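You operate a simulated robot arm through the tools that you are given. There is no shell and no other tool. Be economical: measure what you need, move in short steps, check, and stop when the job is done.

The job below is to be done with a simulated robot arm. You get a single attempt, and the scene is never put back.

TASK
Press the amara button two times.

The check looks at the end state, three seconds after you hand in, the way a careful person would. Anything else that was tipped, shoved, dropped, spilled or broken makes it a failure.

THE ROBOT
A 6-joint arm with a two-finger parallel gripper, fixed in place. Base frame: the origin is at the foot of the arm, x ahead of it, y to its left, z up. Lengths are in m, angles in degrees, forces in N, time in s.
Its first joint turns from -66.0 to 66.0 degrees. Payload 2.7 kg.
The tool frame sits at the grasp point between the pads (the TCP): z along the fingers, y along the line on which they close. The tips reach 0.023 m beyond it. Largest opening 0.094 m; finger width 0.038, thickness 0.01; the body of the gripper, 0.054 by 0.096 m, starts 0.039 m behind the TCP.
Orientation is that of the tool frame in the base frame, as a unit quaternion [x, y, z, w]. With the fingers straight down and closing along the base's y, the tool's x points along the base's -x, its y along +y and its z along -z.

THE INTERFACE
- The arm moves only by the tool jog_arm. Its argument "plan" is a list of rows, each an object of numbers (a shift or turn left out is 0, a gripper value left out holds the last): "ax", "ay", "az": the turn, a rotation vector about the base's x, y, z in degrees; "dx", "dy", "dz": the shift along the base's x, y, z in m; "jaw": the finger opening in m, from 0 to 0.094. In form: [{"ax": .., "ay": .., "az": .., "dx": .., "dy": .., "dz": .., "jaw": ..}, ...]. A call has 1 to 10 rows; each row shifts and turns the commanded pose from where the row before left it. Each row takes 0.2 s and may step no farther than 0.05 m and 8.6 degrees from the row before; otherwise, or with a gripper value out of range, the whole call is refused. A pose out of reach is approached as far as the arm can. The call stops where the force on the tool passes 40 N (or 10 N more than at its start, if that is more) or the arm is blocked; 0.2 s more then pass. Each finger travels about 0.045 m/s and halts on what it meets, pressing with about 38 N; the grip force reading is that of the motor and also rises with nothing between the fingers. The clock runs only during rows and for 0.2 s after the last one: add rows that do not move to give the fingers time. The reply holds the time, the measured pose of the TCP, the force on the tool along the base axes, the opening and the grip force, in the units named above and with some noise, and new pictures: "show" is both (left out), scene, wrist or none.
- Cameras (640 x 400 px; columns grow to the right, rows downward): "scene" is fixed at [0.073, -0.4241, 1.4188]; the picture's right is [0.83, -0.56, 0.00], its down [-0.24, -0.35, -0.90] and it looks along [0.51, 0.75, -0.43] (base axes); focal length 359 px, centre (320, 200). "wrist" rides on the gripper at [0.087, 0.016, -0.074] in the tool frame; the picture's right is [-0.18, 0.98, 0.00], its down [-0.58, -0.11, -0.81] and it looks along [-0.79, -0.15, 0.59] (tool axes); focal length 243 px, centre (320, 200). There is no depth. A picture from a camera that has moved, and an enlarged one, comes with that camera's place and axes in the base frame and with its lens.
- enlarge(camera, box): a new picture of the part [left, top, right, bottom] of that camera's present view, enlarged. No time passes.
- close_job(): hands the job in; it is judged then, once.

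Work in short steps. Places have to be worked out from the pictures, the camera data and where the tool is seen: move nearer, look again, correct. Check each grasp and each placing, and mend what went wrong. You have 90 turns and 170 pictures in all, those below and enlarged ones among them. Open the gripper and draw the arm clear of the work before you hand the job in, unless the task says otherwise; then end with one line.

The tools are called after "Request:" as name(argument=value, ...) on one line, values as JSON. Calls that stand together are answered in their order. jog_arm: Moves the arm, as the interface text tells. Its arguments: {"type":"object","properties":{"plan":{"type":"array"},"show":{"type":"string","enum":["both","scene","wrist","none"]}},"required":["plan"]} The other tools are called the same way: enlarge (camera, box) takes an enlarged picture of a part of a camera's view; close_job () hands the job in.

At the start:

```text
time_s: 0.0
tcp_pos: [0.3884, 0.0144, 1.0976]
tcp_rot: [-0.001, 1.0, 0.0, -0.001]
ft_force: [-0.1, 0.0, -1.2]
finger_gap: 0.094
gripper_force: 0.1
```

scene: 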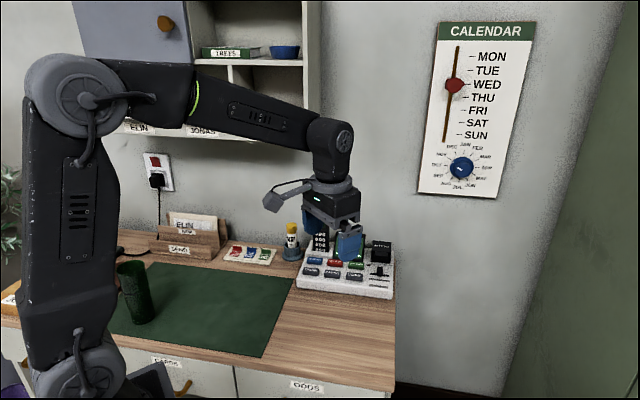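
wrist: 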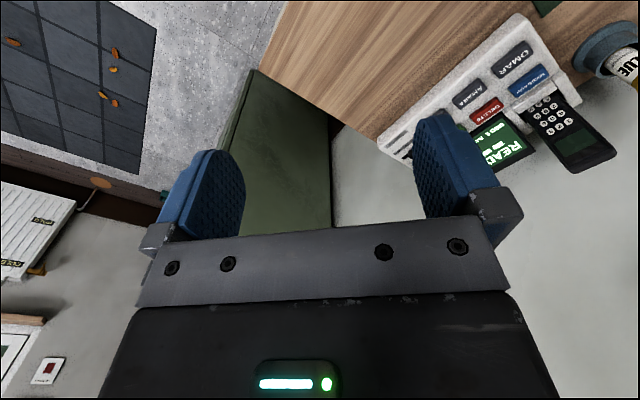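

I will look closely at the console with the buttons in both views.

Request:
enlarge(camera="scene", box=[280, 220, 410, 310])

Request:
enlarge(camera="wrist", box=[370, 20, 630, 190])

```text
4.44 times, centred on (345, 265) of scene
camera zoom: at [0.073, -0.4241, 1.4188], right [0.83, -0.56, 0.0], down [-0.24, -0.35, -0.9], along [0.51, 0.75, -0.43], focal length 1596 px, centre (209, -89)
```

zoom: 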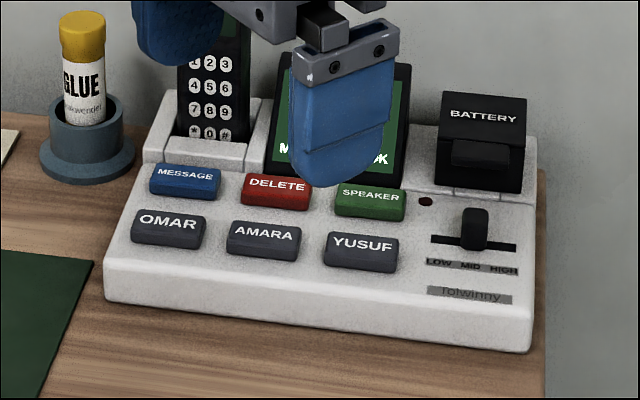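

```text
2.35 times, centred on (500, 105) of wrist
camera zoom: at [0.302, 0.0307, 1.1723], right [0.18, 0.98, 0.0], down [0.58, -0.11, 0.81], along [0.79, -0.15, -0.59], focal length 571 px, centre (-104, 424)
```

zoom: 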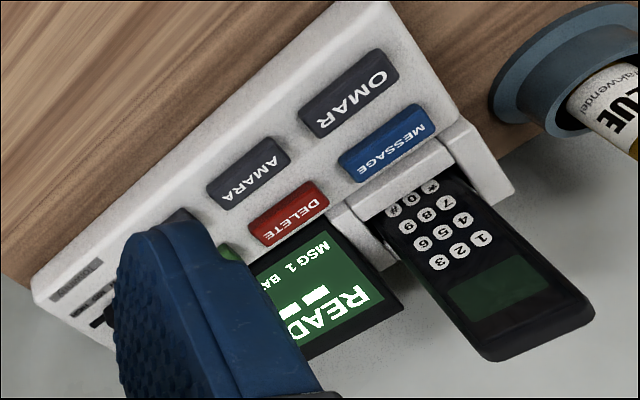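

Rough triangulation puts AMARA near (0.53, 0.19, 0.85). I'll close the fingers and move partway there, staying high, then look again.

Request:
jog_arm(plan=[{"dx": 0.02, "dy": 0.03, "jaw": 0}, {"dx": 0.02, "dy": 0.03}, {"dx": 0.02, "dy": 0.03}, {"dx": 0.01, "dy": 0.03}, {"dz": -0.01}, {}])

```text
time_s: 1.4
tcp_pos: [0.4577, 0.1354, 1.0887]
tcp_rot: [-0.001, 1.0, 0.001, 0.0]
ft_force: [0.2, 0.2, 0.0]
finger_gap: 0.0
gripper_force: 33.7
camera wrist: at [0.3722, 0.1515, 1.1622], right [0.18, 0.98, 0.0], down [0.58, -0.11, 0.81], along [0.79, -0.15, -0.59], focal length 243 px, centre (320, 200)
```

scene: 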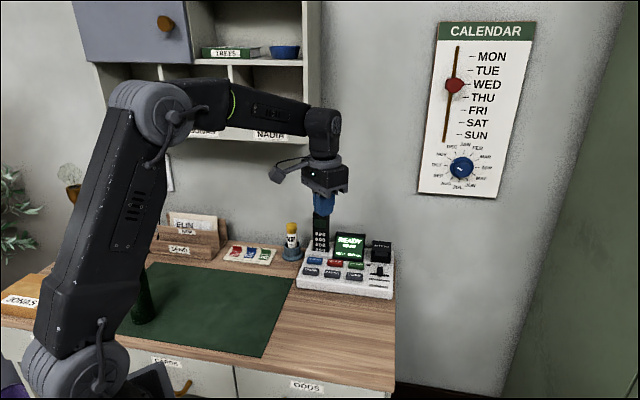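
wrist: 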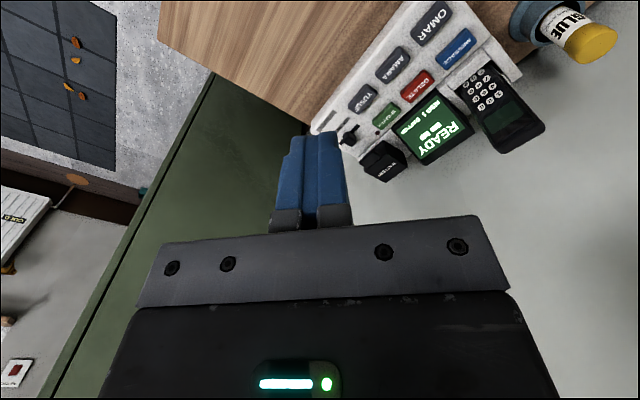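

The button row runs along about (0.72,-0.69), and AMARA is near (0.53, 0.21). I'll yaw +45° so the camera stays on the open front side, away from the phone and display, and come a little closer.

Request:
jog_arm(plan=[{"az": 7.6}, {"az": 7.6, "dx": 0.01}, {"az": 7.6, "dx": 0.01, "dy": 0.01}, {"az": 7.6, "dx": 0.01, "dy": 0.01}, {"az": 7.6, "dz": -0.03}, {"az": 7.6, "dz": -0.03}, {}])

```text
time_s: 3.0
tcp_pos: [0.489, 0.1558, 1.0298]
tcp_rot: [-0.389, 0.921, -0.001, 0.0]
ft_force: [0.0, 0.6, -0.2]
finger_gap: 0.0
gripper_force: 38.2
camera wrist: at [0.4164, 0.1034, 1.1038], right [-0.58, 0.82, 0.0], down [0.48, 0.34, 0.81], along [0.66, 0.46, -0.59], focal length 243 px, centre (320, 200)
```

scene: 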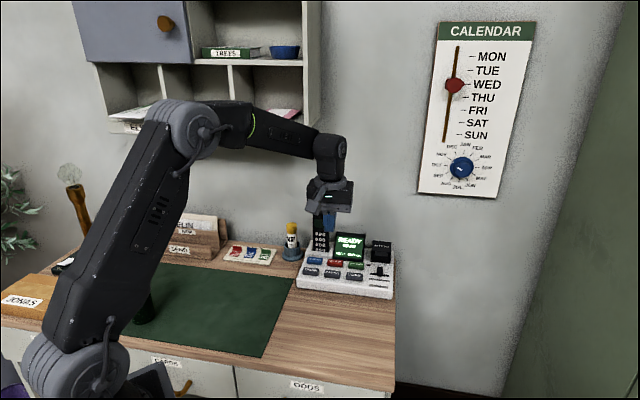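
wrist: 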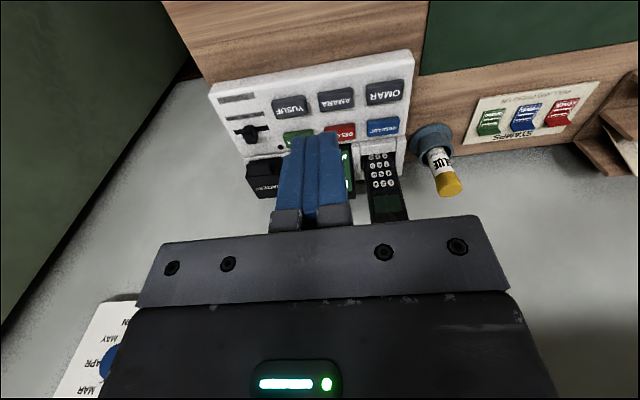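

AMARA now works out at about (0.532, 0.207), top z ≈ 0.85, and the tool is well aligned with the row. I'll move over it with the tips at about 0.91 and look.

Request:
jog_arm(plan=[{"dx": 0.021, "dy": 0.025}, {"dx": 0.021, "dy": 0.025}, {"dz": -0.03}, {"dz": -0.03}, {"dz": -0.03}, {}])

Request:
enlarge(camera="scene", box=[280, 200, 410, 310])

Request:
enlarge(camera="wrist", box=[200, 40, 460, 220])

```text
time_s: 4.4
tcp_pos: [0.533, 0.2055, 0.9393]
tcp_rot: [-0.389, 0.921, 0.0, 0.0]
ft_force: [0.9, -0.7, -0.4]
finger_gap: 0.0
gripper_force: 37.7
camera wrist: at [0.4608, 0.1558, 1.0134], right [-0.57, 0.82, 0.0], down [0.48, 0.34, 0.81], along [0.66, 0.46, -0.59], focal length 243 px, centre (320, 200)
```

scene: 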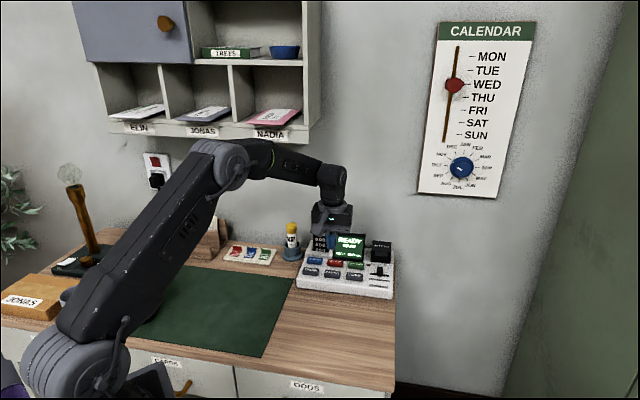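
wrist: 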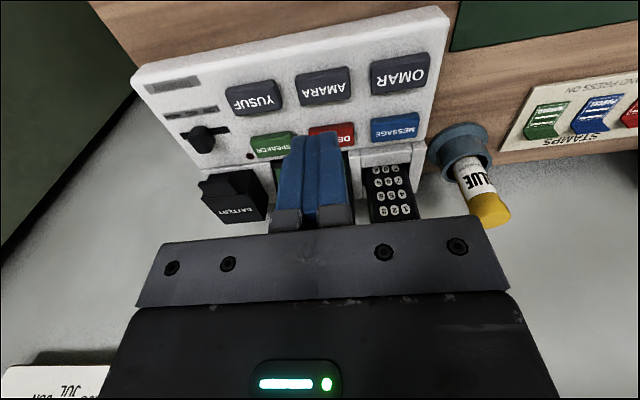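

```text
3.64 times, centred on (345, 255) of scene
camera zoom: at [0.073, -0.4241, 1.4188], right [0.83, -0.56, 0.0], down [-0.24, -0.35, -0.9], along [0.51, 0.75, -0.43], focal length 1306 px, centre (229, 0)
```

zoom: 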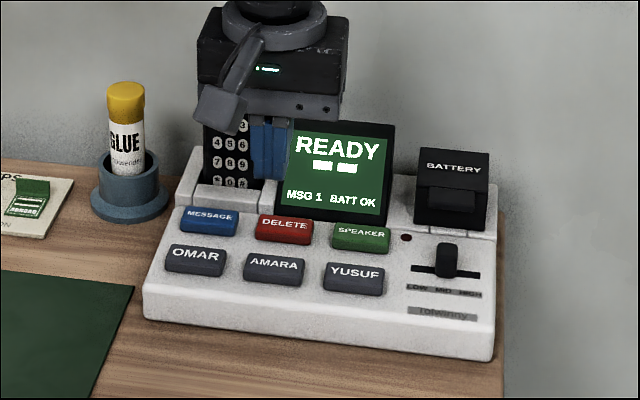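

```text
2.22 times, centred on (330, 130) of wrist
camera zoom: at [0.4608, 0.1558, 1.0134], right [-0.57, 0.82, 0.0], down [0.48, 0.34, 0.81], along [0.66, 0.46, -0.59], focal length 539 px, centre (298, 356)
```

zoom: 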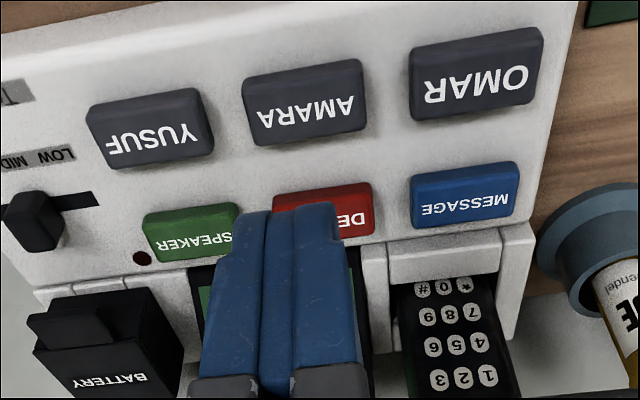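

Height estimates are still loose, so I'll check how the fingertip sits relative to the console at higher zoom.

Request:
enlarge(camera="scene", box=[300, 220, 380, 290])

```text
5.71 times, centred on (340, 255) of scene
camera zoom: at [0.073, -0.4241, 1.4188], right [0.83, -0.56, 0.0], down [-0.24, -0.35, -0.9], along [0.51, 0.75, -0.43], focal length 2052 px, centre (206, -114)
```

zoom: 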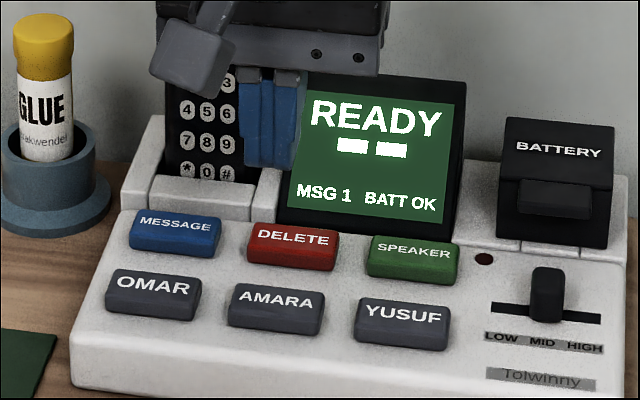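

The finger is in front of the display, but the scene ray suggests AMARA is a bit nearer the camera. I'll shift 10 mm toward the front, lower 25 mm, and compare.

Request:
jog_arm(plan=[{"dx": -0.007, "dy": -0.007}, {"dz": -0.012}, {"dz": -0.013}, {}], show="none")

Request:
enlarge(camera="scene", box=[300, 220, 380, 290])

Request:
enlarge(camera="wrist", box=[200, 40, 460, 220])

```text
time_s: 5.4
tcp_pos: [0.525, 0.1966, 0.9142]
tcp_rot: [-0.389, 0.921, 0.0, -0.001]
ft_force: [0.9, 0.2, -0.1]
finger_gap: 0.0
gripper_force: 37.9
```

```text
5.71 times, centred on (340, 255) of scene
camera zoom: at [0.073, -0.4241, 1.4188], right [0.83, -0.56, 0.0], down [-0.24, -0.35, -0.9], along [0.51, 0.75, -0.43], focal length 2052 px, centre (206, -114)
```

zoom: 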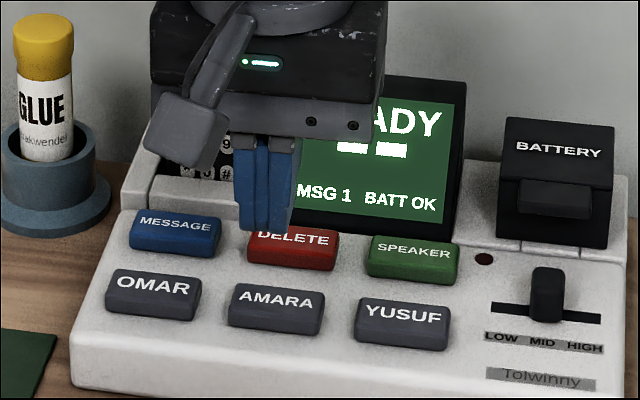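

```text
2.22 times, centred on (330, 130) of wrist
camera zoom: at [0.452, 0.1468, 0.9879], right [-0.57, 0.82, 0.0], down [0.48, 0.34, 0.81], along [0.66, 0.46, -0.59], focal length 539 px, centre (298, 356)
```

zoom: 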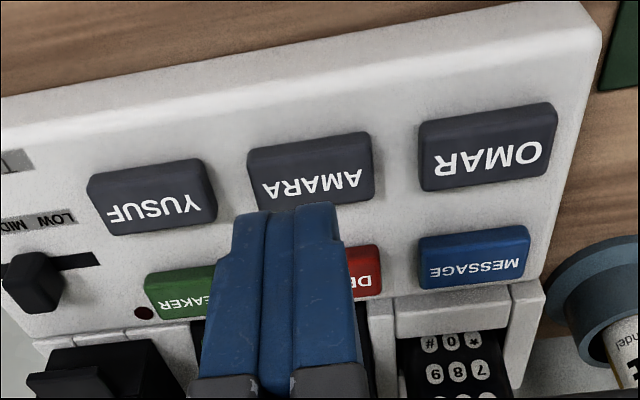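

Comparing the last three wrist views puts the button top lower, around z ≈ 0.83, so AMARA is near (0.537, 0.208). I'll move back over that point, descend with the tip still clear at ~0.866, and check again.

Request:
jog_arm(plan=[{"dx": 0.007, "dy": 0.007}, {"dz": -0.012}, {"dz": -0.013}, {}], show="none")

Request:
enlarge(camera="scene", box=[300, 220, 380, 290])

Request:
enlarge(camera="wrist", box=[200, 40, 460, 220])

```text
time_s: 6.4
tcp_pos: [0.5309, 0.2052, 0.8879]
tcp_rot: [-0.388, 0.922, 0.0, 0.0]
ft_force: [0.3, 1.2, -0.7]
finger_gap: 0.0
gripper_force: 37.9
```

```text
5.71 times, centred on (340, 255) of scene
camera zoom: at [0.073, -0.4241, 1.4188], right [0.83, -0.56, 0.0], down [-0.24, -0.35, -0.9], along [0.51, 0.75, -0.43], focal length 2052 px, centre (206, -114)
```

zoom: 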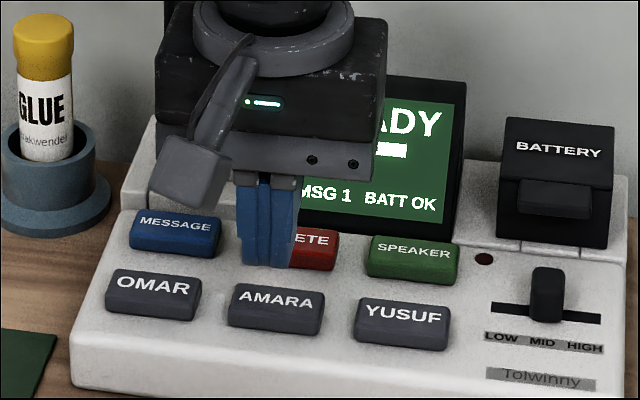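

```text
2.22 times, centred on (330, 130) of wrist
camera zoom: at [0.4593, 0.1548, 0.9619], right [-0.57, 0.82, 0.0], down [0.48, 0.34, 0.81], along [0.66, 0.46, -0.59], focal length 539 px, centre (298, 356)
```

zoom: 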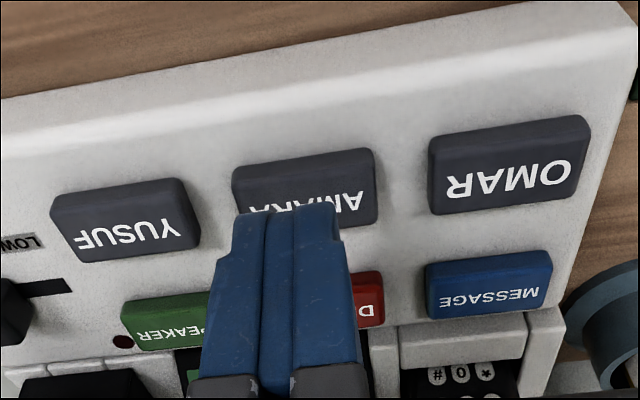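

Both views now agree that the current x,y is within a few mm of AMARA's centre for a top at z≈0.84. I'll descend 16 mm more and check before touching.

Request:
jog_arm(plan=[{"dz": -0.008}, {"dz": -0.008}, {}], show="none")

Request:
enlarge(camera="scene", box=[300, 220, 380, 290])

Request:
enlarge(camera="wrist", box=[200, 40, 460, 220])

```text
time_s: 7.2
tcp_pos: [0.5316, 0.2051, 0.8712]
tcp_rot: [-0.389, 0.921, 0.0, 0.0]
ft_force: [0.2, -0.2, 0.4]
finger_gap: 0.0
gripper_force: 38.0
```

```text
5.71 times, centred on (340, 255) of scene
camera zoom: at [0.073, -0.4241, 1.4188], right [0.83, -0.56, 0.0], down [-0.24, -0.35, -0.9], along [0.51, 0.75, -0.43], focal length 2052 px, centre (206, -114)
```

zoom: 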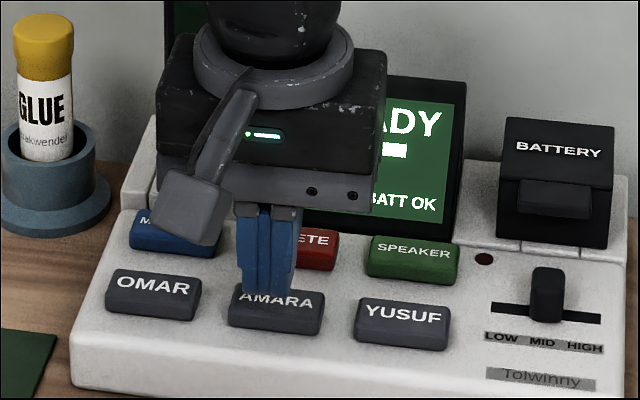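

```text
2.22 times, centred on (330, 130) of wrist
camera zoom: at [0.4591, 0.1542, 0.9462], right [-0.57, 0.82, 0.0], down [0.48, 0.34, 0.81], along [0.66, 0.46, -0.59], focal length 539 px, centre (298, 356)
```

zoom: 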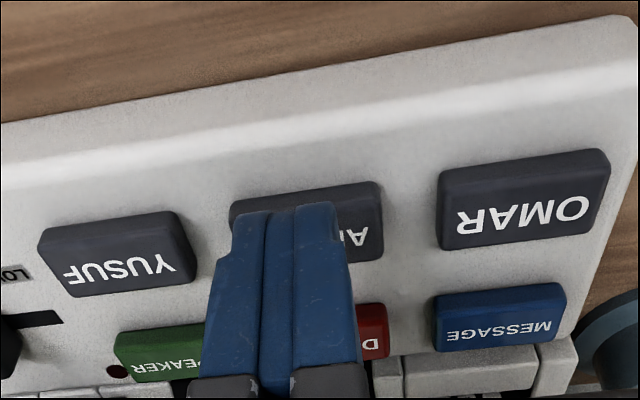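

The tip is now just above AMARA, without contact, and centred. I'll bias 3 mm toward the front, away from DELETE, and descend slowly in small steps while watching the force.

Request:
jog_arm(plan=[{"dx": -0.002, "dy": -0.002}, {"dz": -0.002}, {"dz": -0.002}, {}], show="none")

Request:
enlarge(camera="scene", box=[300, 220, 380, 290])

Request:
enlarge(camera="wrist", box=[200, 40, 460, 220])

```text
time_s: 8.2
tcp_pos: [0.5294, 0.2027, 0.8675]
tcp_rot: [-0.388, 0.922, -0.001, -0.001]
ft_force: [0.5, 0.7, 0.5]
finger_gap: 0.0001
gripper_force: 38.3
```

```text
5.71 times, centred on (340, 255) of scene
camera zoom: at [0.073, -0.4241, 1.4188], right [0.83, -0.56, 0.0], down [-0.24, -0.35, -0.9], along [0.51, 0.75, -0.43], focal length 2052 px, centre (206, -114)
```

zoom: 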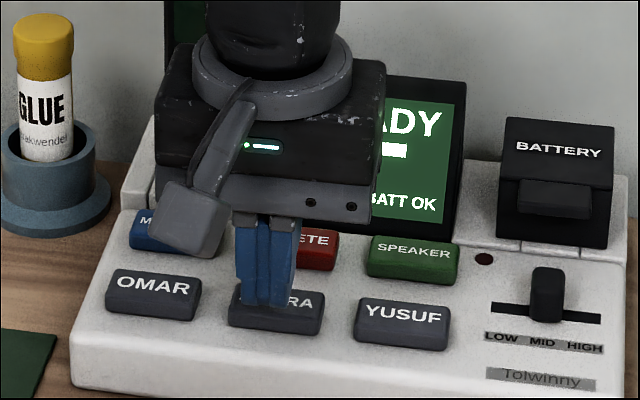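

```text
2.22 times, centred on (330, 130) of wrist
camera zoom: at [0.4571, 0.1522, 0.9424], right [-0.57, 0.82, 0.0], down [0.48, 0.34, 0.81], along [0.66, 0.46, -0.59], focal length 539 px, centre (298, 356)
```

zoom: 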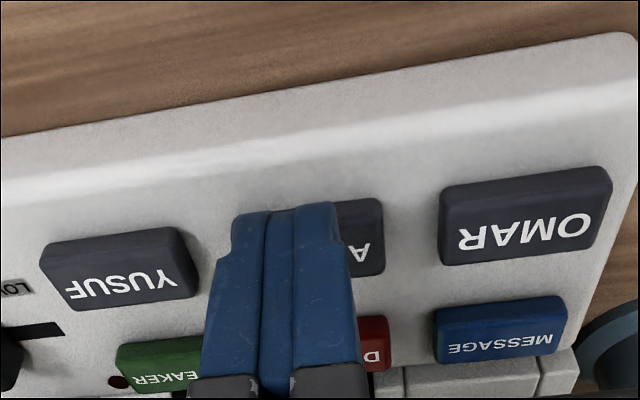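

Still no contact and tip over AMARA. Continuing down by 4 mm.

Request:
jog_arm(plan=[{"dz": -0.002}, {"dz": -0.002}, {}], show="none")

Request:
enlarge(camera="scene", box=[300, 220, 380, 290])

```text
time_s: 9.0
tcp_pos: [0.5289, 0.2018, 0.864]
tcp_rot: [-0.388, 0.922, 0.0, -0.001]
ft_force: [0.4, 0.2, 0.4]
finger_gap: 0.0
gripper_force: 38.4
```

```text
5.71 times, centred on (340, 255) of scene
camera zoom: at [0.073, -0.4241, 1.4188], right [0.83, -0.56, 0.0], down [-0.24, -0.35, -0.9], along [0.51, 0.75, -0.43], focal length 2052 px, centre (206, -114)
```

zoom: 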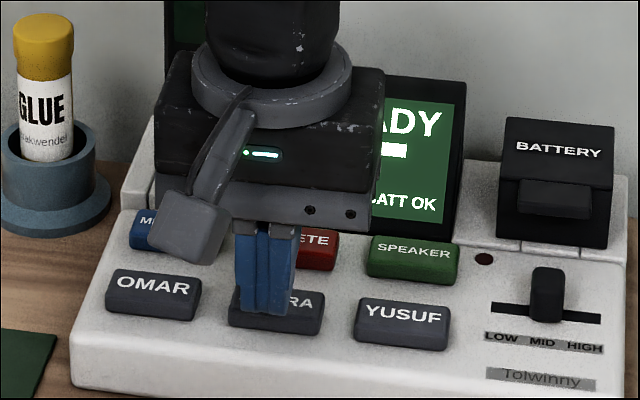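

No contact force yet; tip at about 0.841. I'll nudge back 1.5 mm and continue slowly.

Request:
jog_arm(plan=[{"dx": 0.001, "dy": 0.001}, {"dz": -0.002}, {"dz": -0.002}, {}], show="none")

Request:
enlarge(camera="scene", box=[300, 220, 380, 290])

Request:
enlarge(camera="wrist", box=[200, 40, 460, 220])

```text
time_s: 10.0
tcp_pos: [0.5305, 0.2042, 0.8599]
tcp_rot: [-0.388, 0.922, 0.0, -0.001]
ft_force: [-0.4, 0.0, 0.1]
finger_gap: 0.0001
gripper_force: 38.2
```

```text
5.71 times, centred on (340, 255) of scene
camera zoom: at [0.073, -0.4241, 1.4188], right [0.83, -0.56, 0.0], down [-0.24, -0.35, -0.9], along [0.51, 0.75, -0.43], focal length 2052 px, centre (206, -114)
```

zoom: 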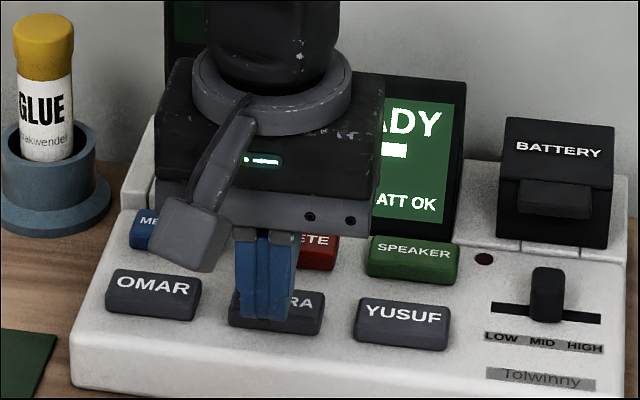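

```text
2.22 times, centred on (330, 130) of wrist
camera zoom: at [0.4576, 0.1531, 0.9343], right [-0.57, 0.82, 0.0], down [0.48, 0.34, 0.81], along [0.66, 0.46, -0.59], focal length 539 px, centre (298, 356)
```

zoom: 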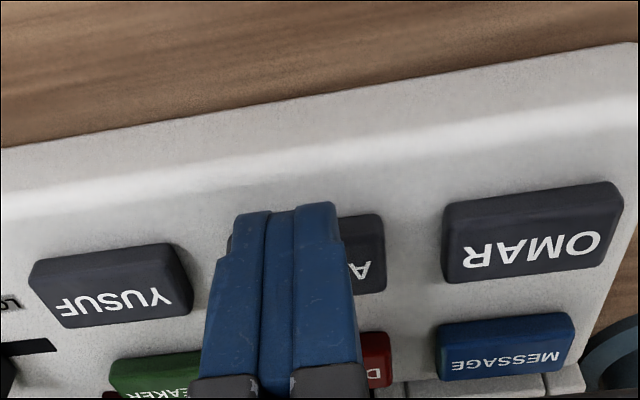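

Tip at ~0.837, still no contact, and slightly ahead of the button's front edge. I'll shift 3 mm back and keep lowering.

Request:
jog_arm(plan=[{"dx": 0.002, "dy": 0.002}, {"dz": -0.002}, {"dz": -0.002}, {}], show="none")

Request:
enlarge(camera="scene", box=[310, 240, 360, 290])

Request:
enlarge(camera="wrist", box=[200, 40, 460, 220])

```text
time_s: 11.0
tcp_pos: [0.5307, 0.2056, 0.8563]
tcp_rot: [-0.388, 0.922, 0.0, 0.0]
ft_force: [-0.4, -0.3, 0.1]
finger_gap: 0.0003
gripper_force: 37.9
```

```text
8.00 times, centred on (335, 265) of scene
camera zoom: at [0.073, -0.4241, 1.4188], right [0.83, -0.56, 0.0], down [-0.24, -0.35, -0.9], along [0.51, 0.75, -0.43], focal length 2873 px, centre (200, -320)
```

zoom: 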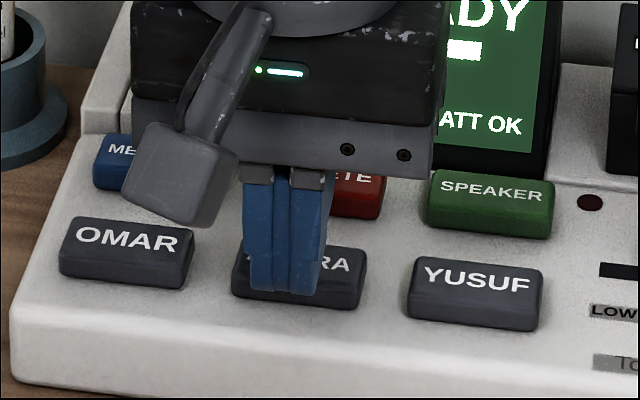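

```text
2.22 times, centred on (330, 130) of wrist
camera zoom: at [0.4594, 0.1547, 0.9305], right [-0.57, 0.82, 0.0], down [0.48, 0.34, 0.81], along [0.66, 0.46, -0.59], focal length 539 px, centre (298, 356)
```

zoom: 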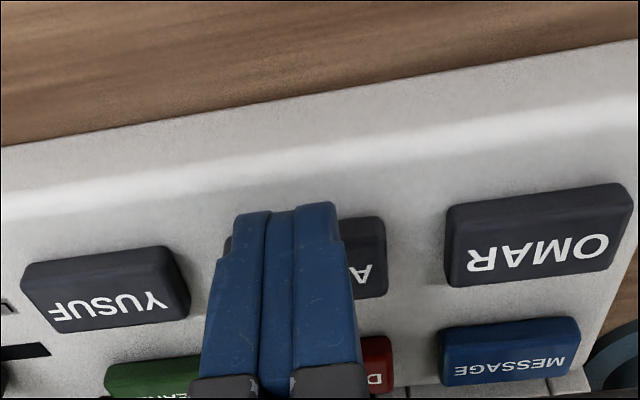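

Still no contact at tip z≈0.833, so the button top is lower still. Both rays at z≈0.83 give AMARA's centre at (0.5355, 0.210); I shift back 5 mm and go down.

Request:
jog_arm(plan=[{"dx": 0.004, "dy": 0.003}, {"dz": -0.002}, {"dz": -0.001}, {}], show="none")

Request:
enlarge(camera="scene", box=[310, 240, 360, 290])

Request:
enlarge(camera="wrist", box=[200, 40, 460, 220])

```text
time_s: 12.0
tcp_pos: [0.5357, 0.2102, 0.8522]
tcp_rot: [-0.388, 0.922, 0.0, -0.001]
ft_force: [0.3, 0.2, -0.9]
finger_gap: 0.0
gripper_force: 38.1
```

```text
8.00 times, centred on (335, 265) of scene
camera zoom: at [0.073, -0.4241, 1.4188], right [0.83, -0.56, 0.0], down [-0.24, -0.35, -0.9], along [0.51, 0.75, -0.43], focal length 2873 px, centre (200, -320)
```

zoom: 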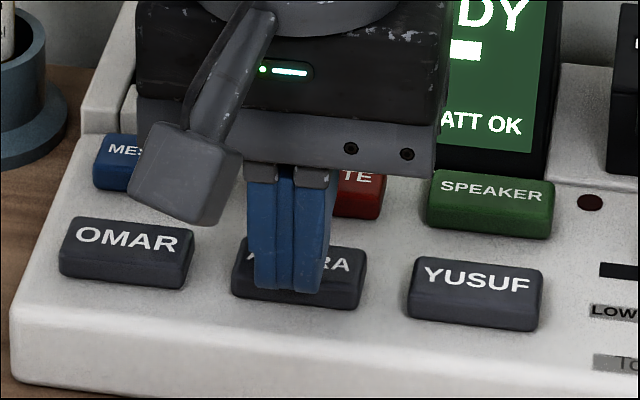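

```text
2.22 times, centred on (330, 130) of wrist
camera zoom: at [0.4638, 0.1586, 0.927], right [-0.57, 0.82, 0.0], down [0.48, 0.34, 0.81], along [0.66, 0.46, -0.59], focal length 539 px, centre (298, 356)
```

zoom: 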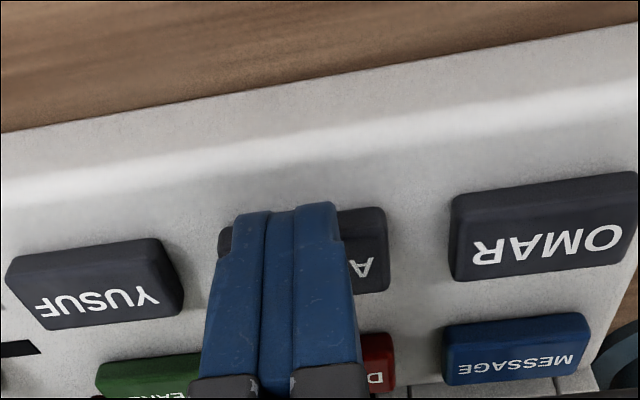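

Alignment is converging in both views. I keep lowering in 1 mm steps and read the force.

Request:
jog_arm(plan=[{"dz": -0.001}, {"dz": -0.001}, {}], show="none")

Request:
jog_arm(plan=[{"dz": -0.001}, {"dz": -0.001}, {}], show="none")

Request:
enlarge(camera="scene", box=[310, 240, 360, 290])

Request:
enlarge(camera="wrist", box=[200, 40, 460, 220])

```text
time_s: 12.8
tcp_pos: [0.5352, 0.2088, 0.8509]
tcp_rot: [-0.388, 0.921, 0.0, 0.0]
ft_force: [-0.4, 0.0, -0.5]
finger_gap: 0.0
gripper_force: 38.4
```

```text
time_s: 13.6
tcp_pos: [0.5363, 0.2096, 0.8483]
tcp_rot: [-0.389, 0.921, 0.0, 0.0]
ft_force: [0.0, -0.7, 0.7]
finger_gap: 0.0
gripper_force: 37.7
```

```text
8.00 times, centred on (335, 265) of scene
camera zoom: at [0.073, -0.4241, 1.4188], right [0.83, -0.56, 0.0], down [-0.24, -0.35, -0.9], along [0.51, 0.75, -0.43], focal length 2873 px, centre (200, -320)
```

zoom: 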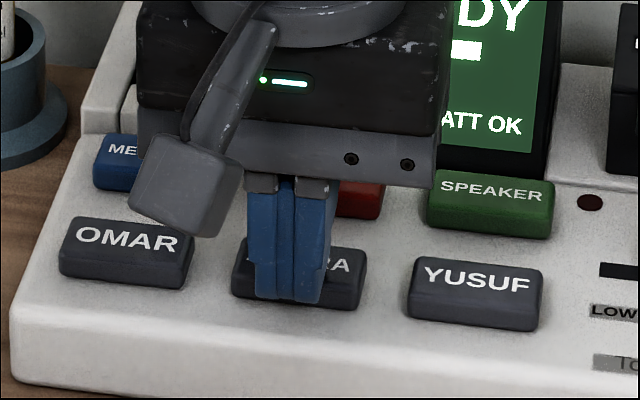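

```text
2.22 times, centred on (330, 130) of wrist
camera zoom: at [0.4638, 0.1583, 0.9232], right [-0.57, 0.82, 0.0], down [0.48, 0.34, 0.81], along [0.66, 0.46, -0.59], focal length 539 px, centre (298, 356)
```

zoom: 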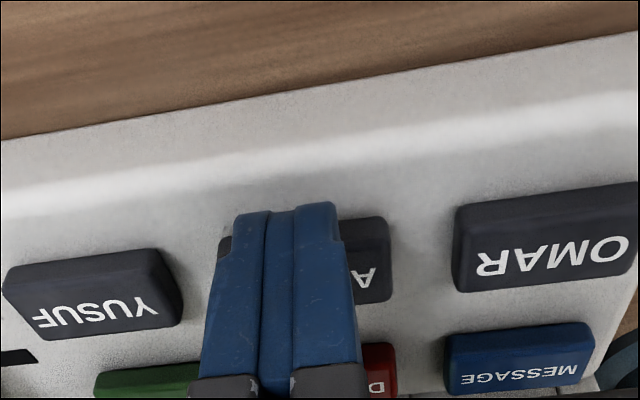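

No contact even at tip z≈0.825; the rays from both cameras now meet at about (0.546, 0.217, 0.82). I'll raise 8 mm, shift there, and look.

Request:
jog_arm(plan=[{"dz": 0.008}, {"dx": 0.009, "dy": 0.007}, {"dz": -0.003}, {}], show="none")

Request:
enlarge(camera="scene", box=[310, 240, 360, 290])

Request:
enlarge(camera="wrist", box=[200, 40, 460, 220])

```text
time_s: 14.6
tcp_pos: [0.5431, 0.2171, 0.854]
tcp_rot: [-0.388, 0.922, 0.0, -0.001]
ft_force: [-0.2, -0.1, -0.5]
finger_gap: 0.0
gripper_force: 38.3
```

```text
8.00 times, centred on (335, 265) of scene
camera zoom: at [0.073, -0.4241, 1.4188], right [0.83, -0.56, 0.0], down [-0.24, -0.35, -0.9], along [0.51, 0.75, -0.43], focal length 2873 px, centre (200, -320)
```

zoom: 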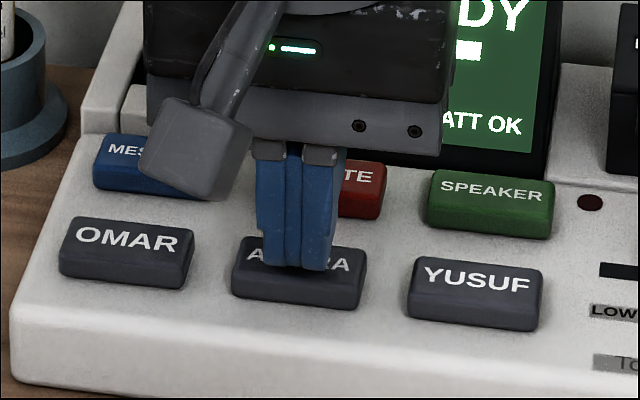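

```text
2.22 times, centred on (330, 130) of wrist
camera zoom: at [0.4721, 0.1655, 0.9284], right [-0.57, 0.82, 0.0], down [0.48, 0.34, 0.81], along [0.66, 0.46, -0.59], focal length 539 px, centre (298, 356)
```

zoom: 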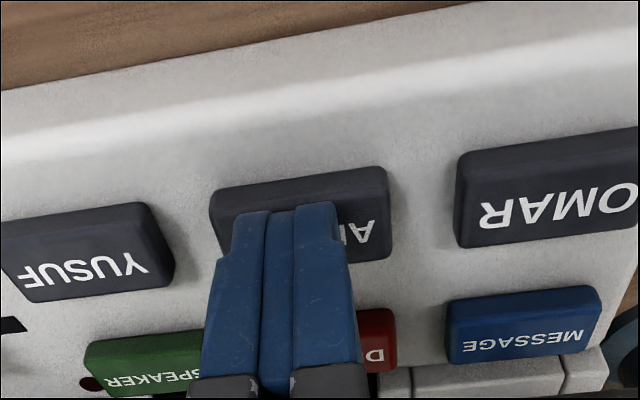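

Good centring along the row now, with the tip over AMARA's label. Descending in stages and reading the force.

Request:
jog_arm(plan=[{"dz": -0.002}, {"dz": -0.002}, {"dz": -0.002}, {}], show="none")

Request:
jog_arm(plan=[{"dz": -0.001}, {"dz": -0.001}, {}], show="none")

Request:
enlarge(camera="scene", box=[310, 240, 360, 290])

Request:
enlarge(camera="wrist", box=[200, 40, 460, 220])

```text
time_s: 15.6
tcp_pos: [0.5443, 0.2162, 0.8485]
tcp_rot: [-0.388, 0.921, -0.001, 0.0]
ft_force: [0.3, -0.3, 1.6]
finger_gap: 0.0002
gripper_force: 37.9
```

```text
time_s: 16.4
tcp_pos: [0.5445, 0.2163, 0.845]
tcp_rot: [-0.389, 0.921, -0.001, 0.0]
ft_force: [-0.5, 0.2, 1.3]
finger_gap: 0.0
gripper_force: 38.3
```

```text
8.00 times, centred on (335, 265) of scene
camera zoom: at [0.0729, -0.4241, 1.4188], right [0.83, -0.56, 0.0], down [-0.24, -0.35, -0.9], along [0.51, 0.75, -0.43], focal length 2873 px, centre (200, -320)
```

zoom: 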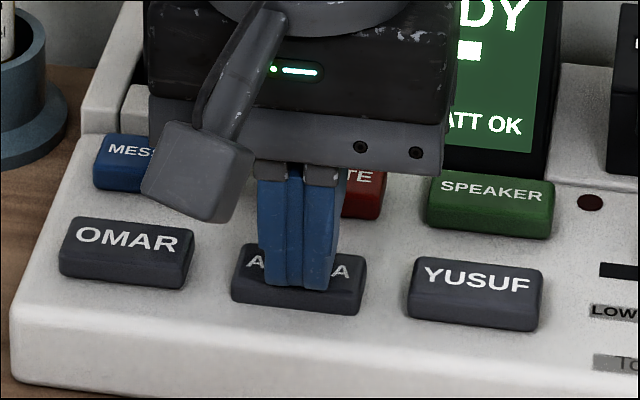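

```text
2.22 times, centred on (330, 130) of wrist
camera zoom: at [0.4726, 0.1651, 0.9204], right [-0.57, 0.82, 0.0], down [0.48, 0.34, 0.81], along [0.66, 0.46, -0.59], focal length 539 px, centre (298, 356)
```

zoom: 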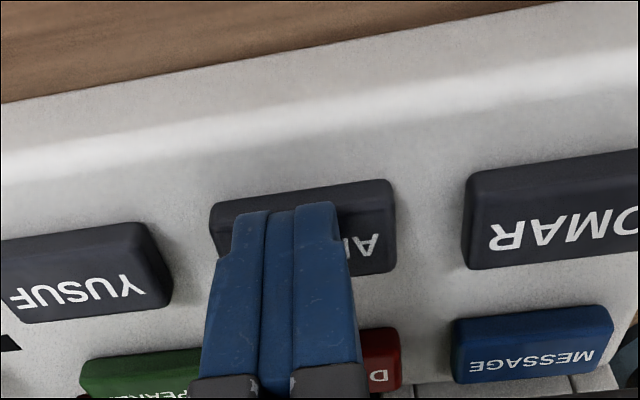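

AMARA is visibly sinking (its lower edge moved down in the scene view) with a force of about 1.5 N. I'll press on in 1 mm steps to find the bottom.

Request:
jog_arm(plan=[{"dz": -0.001}, {"dz": -0.001}, {}])

Request:
enlarge(camera="scene", box=[310, 240, 360, 290])

```text
time_s: 17.2
tcp_pos: [0.5431, 0.216, 0.8448]
tcp_rot: [-0.388, 0.922, 0.0, 0.0]
ft_force: [-2.0, 0.0, 2.7]
finger_gap: 0.0
gripper_force: 37.7
camera wrist: at [0.4728, 0.1652, 0.9188], right [-0.57, 0.82, 0.0], down [0.48, 0.34, 0.81], along [0.66, 0.46, -0.59], focal length 243 px, centre (320, 200)
```

scene: 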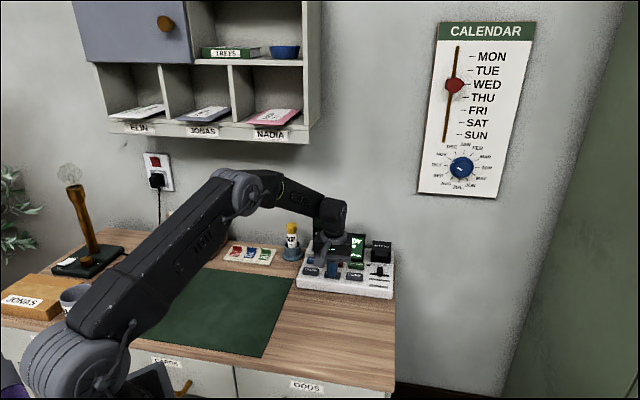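
wrist: 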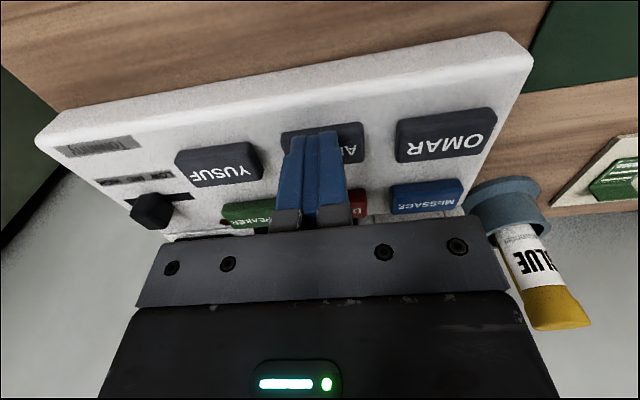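

```text
8.00 times, centred on (335, 265) of scene
camera zoom: at [0.0729, -0.4242, 1.4188], right [0.83, -0.56, 0.0], down [-0.24, -0.35, -0.9], along [0.51, 0.75, -0.43], focal length 2873 px, centre (200, -320)
```

zoom: 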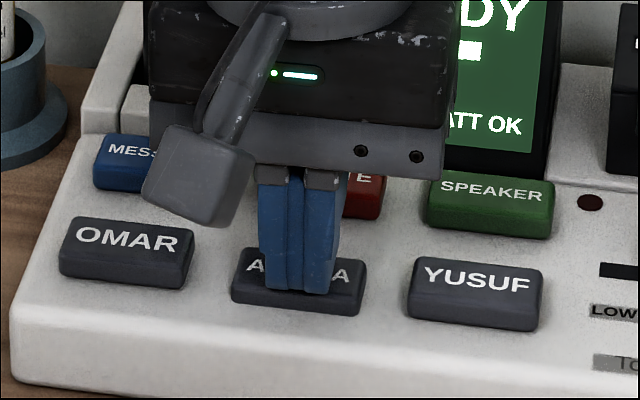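

Force is 2.7 N and the button is partway down; the display still seems unchanged. I'll press further.

Request:
jog_arm(plan=[{"dz": -0.001}, {}], show="none")

Request:
enlarge(camera="scene", box=[310, 240, 360, 290])

```text
time_s: 17.8
tcp_pos: [0.544, 0.2177, 0.8434]
tcp_rot: [-0.389, 0.921, 0.001, 0.001]
ft_force: [0.9, -1.1, 3.4]
finger_gap: 0.0
gripper_force: 38.4
```

```text
8.00 times, centred on (335, 265) of scene
camera zoom: at [0.0729, -0.4242, 1.4188], right [0.83, -0.56, 0.0], down [-0.24, -0.35, -0.9], along [0.51, 0.75, -0.43], focal length 2873 px, centre (200, -320)
```

zoom: 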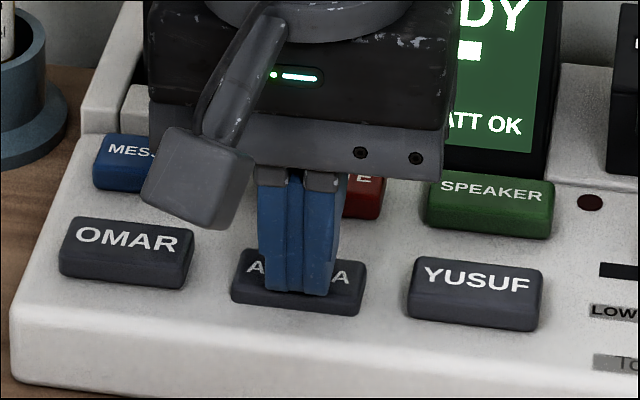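

Still springy with height left. I'll keep pressing.

Request:
jog_arm(plan=[{"dz": -0.001}, {"dz": -0.001}, {}], show="none")

Request:
enlarge(camera="scene", box=[310, 240, 360, 290])

```text
time_s: 18.6
tcp_pos: [0.544, 0.2168, 0.843]
tcp_rot: [-0.388, 0.922, 0.0, 0.002]
ft_force: [-0.9, -3.4, 16.1]
finger_gap: 0.0001
gripper_force: 38.3
```

```text
8.00 times, centred on (335, 265) of scene
camera zoom: at [0.0727, -0.4243, 1.4187], right [0.83, -0.56, 0.0], down [-0.24, -0.35, -0.9], along [0.51, 0.75, -0.43], focal length 2873 px, centre (200, -320)
```

zoom: 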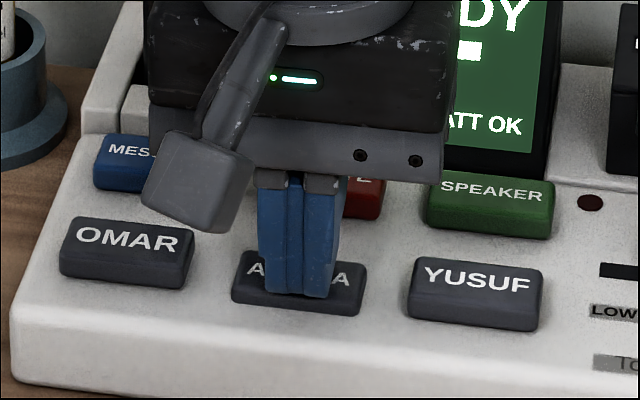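

The force jumped to 16 N, so the button has bottomed out, and DELETE looks undisturbed. I'll rise 18 mm to release, and look at the display.

Request:
jog_arm(plan=[{"dz": 0.006}, {"dz": 0.006}, {"dz": 0.006}, {}], show="none")

Request:
enlarge(camera="scene", box=[300, 220, 380, 290])

Request:
enlarge(camera="wrist", box=[200, 40, 460, 220])

```text
time_s: 19.6
tcp_pos: [0.5434, 0.216, 0.858]
tcp_rot: [-0.388, 0.922, 0.001, -0.001]
ft_force: [0.9, -0.3, -0.6]
finger_gap: 0.0002
gripper_force: 37.7
```

```text
5.71 times, centred on (340, 255) of scene
camera zoom: at [0.073, -0.4241, 1.4188], right [0.83, -0.56, 0.0], down [-0.24, -0.35, -0.9], along [0.51, 0.75, -0.43], focal length 2052 px, centre (206, -114)
```

zoom: 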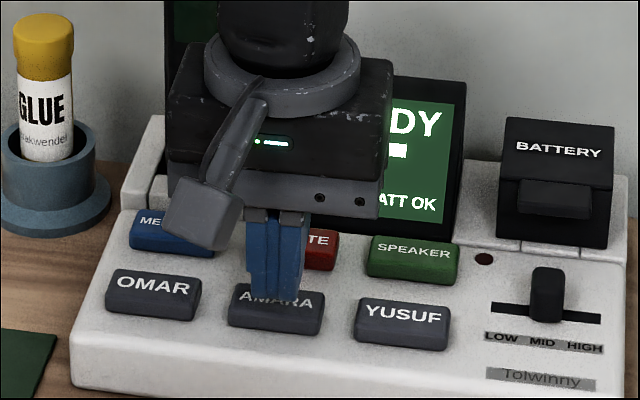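

```text
2.22 times, centred on (330, 130) of wrist
camera zoom: at [0.4717, 0.1647, 0.9325], right [-0.57, 0.82, 0.0], down [0.48, 0.34, 0.81], along [0.66, 0.46, -0.59], focal length 539 px, centre (298, 356)
```

zoom: 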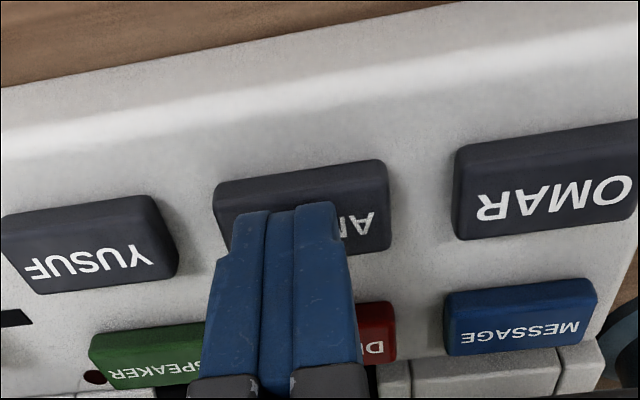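

AMARA sprang back fully and nothing else moved. Second press: the same 18 mm stroke back down to the same depth.

Request:
jog_arm(plan=[{"dz": -0.005}, {"dz": -0.005}, {"dz": -0.003}, {"dz": -0.002}, {"dz": -0.001}, {"dz": -0.001}, {"dz": -0.001}, {}], show="none")

Request:
enlarge(camera="scene", box=[310, 240, 360, 290])

```text
time_s: 21.4
tcp_pos: [0.5444, 0.2166, 0.8423]
tcp_rot: [-0.389, 0.921, -0.001, 0.001]
ft_force: [-6.3, 0.1, 20.9]
finger_gap: 0.0
gripper_force: 37.7
```

```text
8.00 times, centred on (335, 265) of scene
camera zoom: at [0.0724, -0.4243, 1.4188], right [0.83, -0.56, 0.0], down [-0.24, -0.35, -0.9], along [0.51, 0.75, -0.43], focal length 2873 px, centre (200, -320)
```

zoom: 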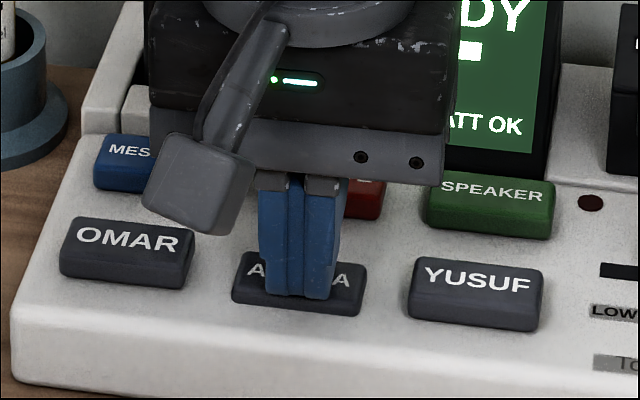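

The second press bottomed out too (21 N). Now I rise straight up, well clear, then draw back toward the start and open the gripper.

Request:
jog_arm(plan=[{"dz": 0.01}, {"dz": 0.03}, {"dz": 0.04}, {"dz": 0.04}, {"dz": 0.04}, {"dx": -0.03, "dy": -0.04, "dz": 0.03}, {"dx": -0.03, "dy": -0.04}, {"dx": -0.03, "dy": -0.04, "jaw": 0.06}, {"dx": -0.03, "dy": -0.04}, {}])

Request:
enlarge(camera="scene", box=[280, 210, 410, 310])

```text
refused: row 6 steps farther than a row can; nothing moved
```

```text
4.00 times, centred on (345, 260) of scene
camera zoom: at [0.0724, -0.4243, 1.4188], right [0.83, -0.56, 0.0], down [-0.24, -0.35, -0.9], along [0.51, 0.75, -0.43], focal length 1436 px, centre (220, -40)
```

zoom: 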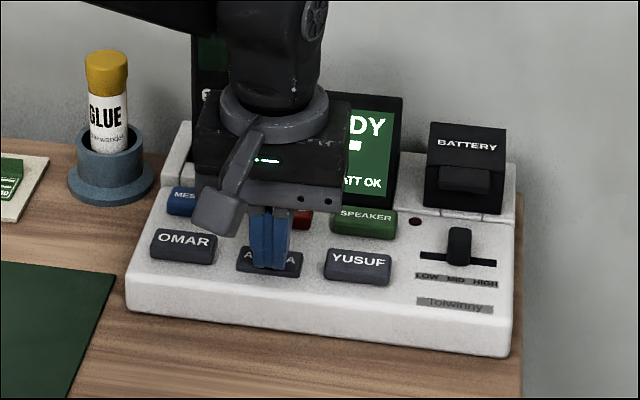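

One row was too long and nothing moved; I repeat with smaller steps.

Request:
jog_arm(plan=[{"dz": 0.01}, {"dz": 0.03}, {"dz": 0.04}, {"dz": 0.04}, {"dz": 0.04}, {"dx": -0.02, "dy": -0.03, "dz": 0.03}, {"dx": -0.025, "dy": -0.035}, {"dx": -0.025, "dy": -0.035, "jaw": 0.06}, {"dx": -0.025, "dy": -0.035}, {}])

Request:
enlarge(camera="scene", box=[280, 210, 410, 310])

```text
time_s: 23.6
tcp_pos: [0.4491, 0.0783, 1.0328]
tcp_rot: [-0.388, 0.921, 0.0, 0.0]
ft_force: [-0.1, -0.6, 0.2]
finger_gap: 0.06
gripper_force: 0.0
camera wrist: at [0.3772, 0.0284, 1.1075], right [-0.58, 0.82, 0.0], down [0.48, 0.34, 0.81], along [0.66, 0.46, -0.59], focal length 243 px, centre (320, 200)
```

scene: 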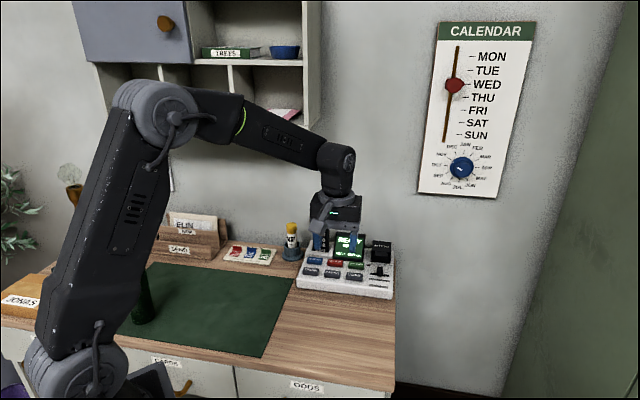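
wrist: 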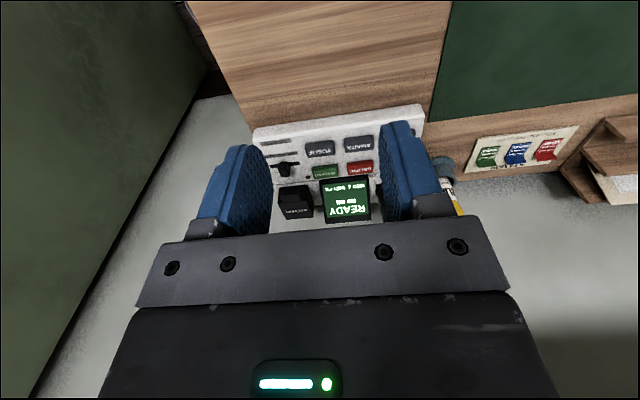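

```text
4.00 times, centred on (345, 260) of scene
camera zoom: at [0.0729, -0.4242, 1.4188], right [0.83, -0.56, 0.0], down [-0.24, -0.35, -0.9], along [0.51, 0.75, -0.43], focal length 1436 px, centre (220, -40)
```

zoom: 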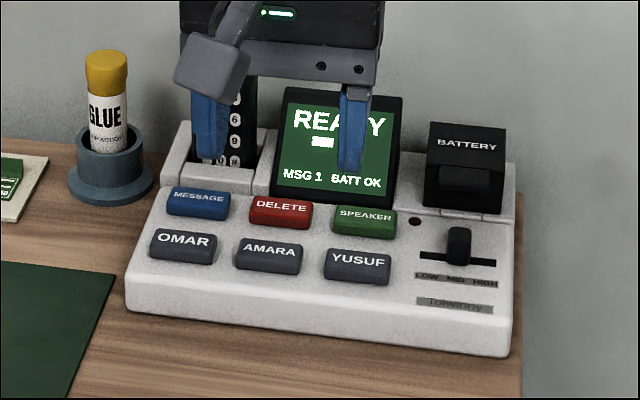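

AMARA went all the way down twice and has sprung back up, nothing else looks disturbed, and the gripper is open and clear of the work. I'm handing in.

Request:
close_job()

```text
The job is handed in.
```

I pressed the AMARA button fully down twice and released it each time. The phone's display stayed on READY, so the only sign the presses registered is that the button bottomed out both times.
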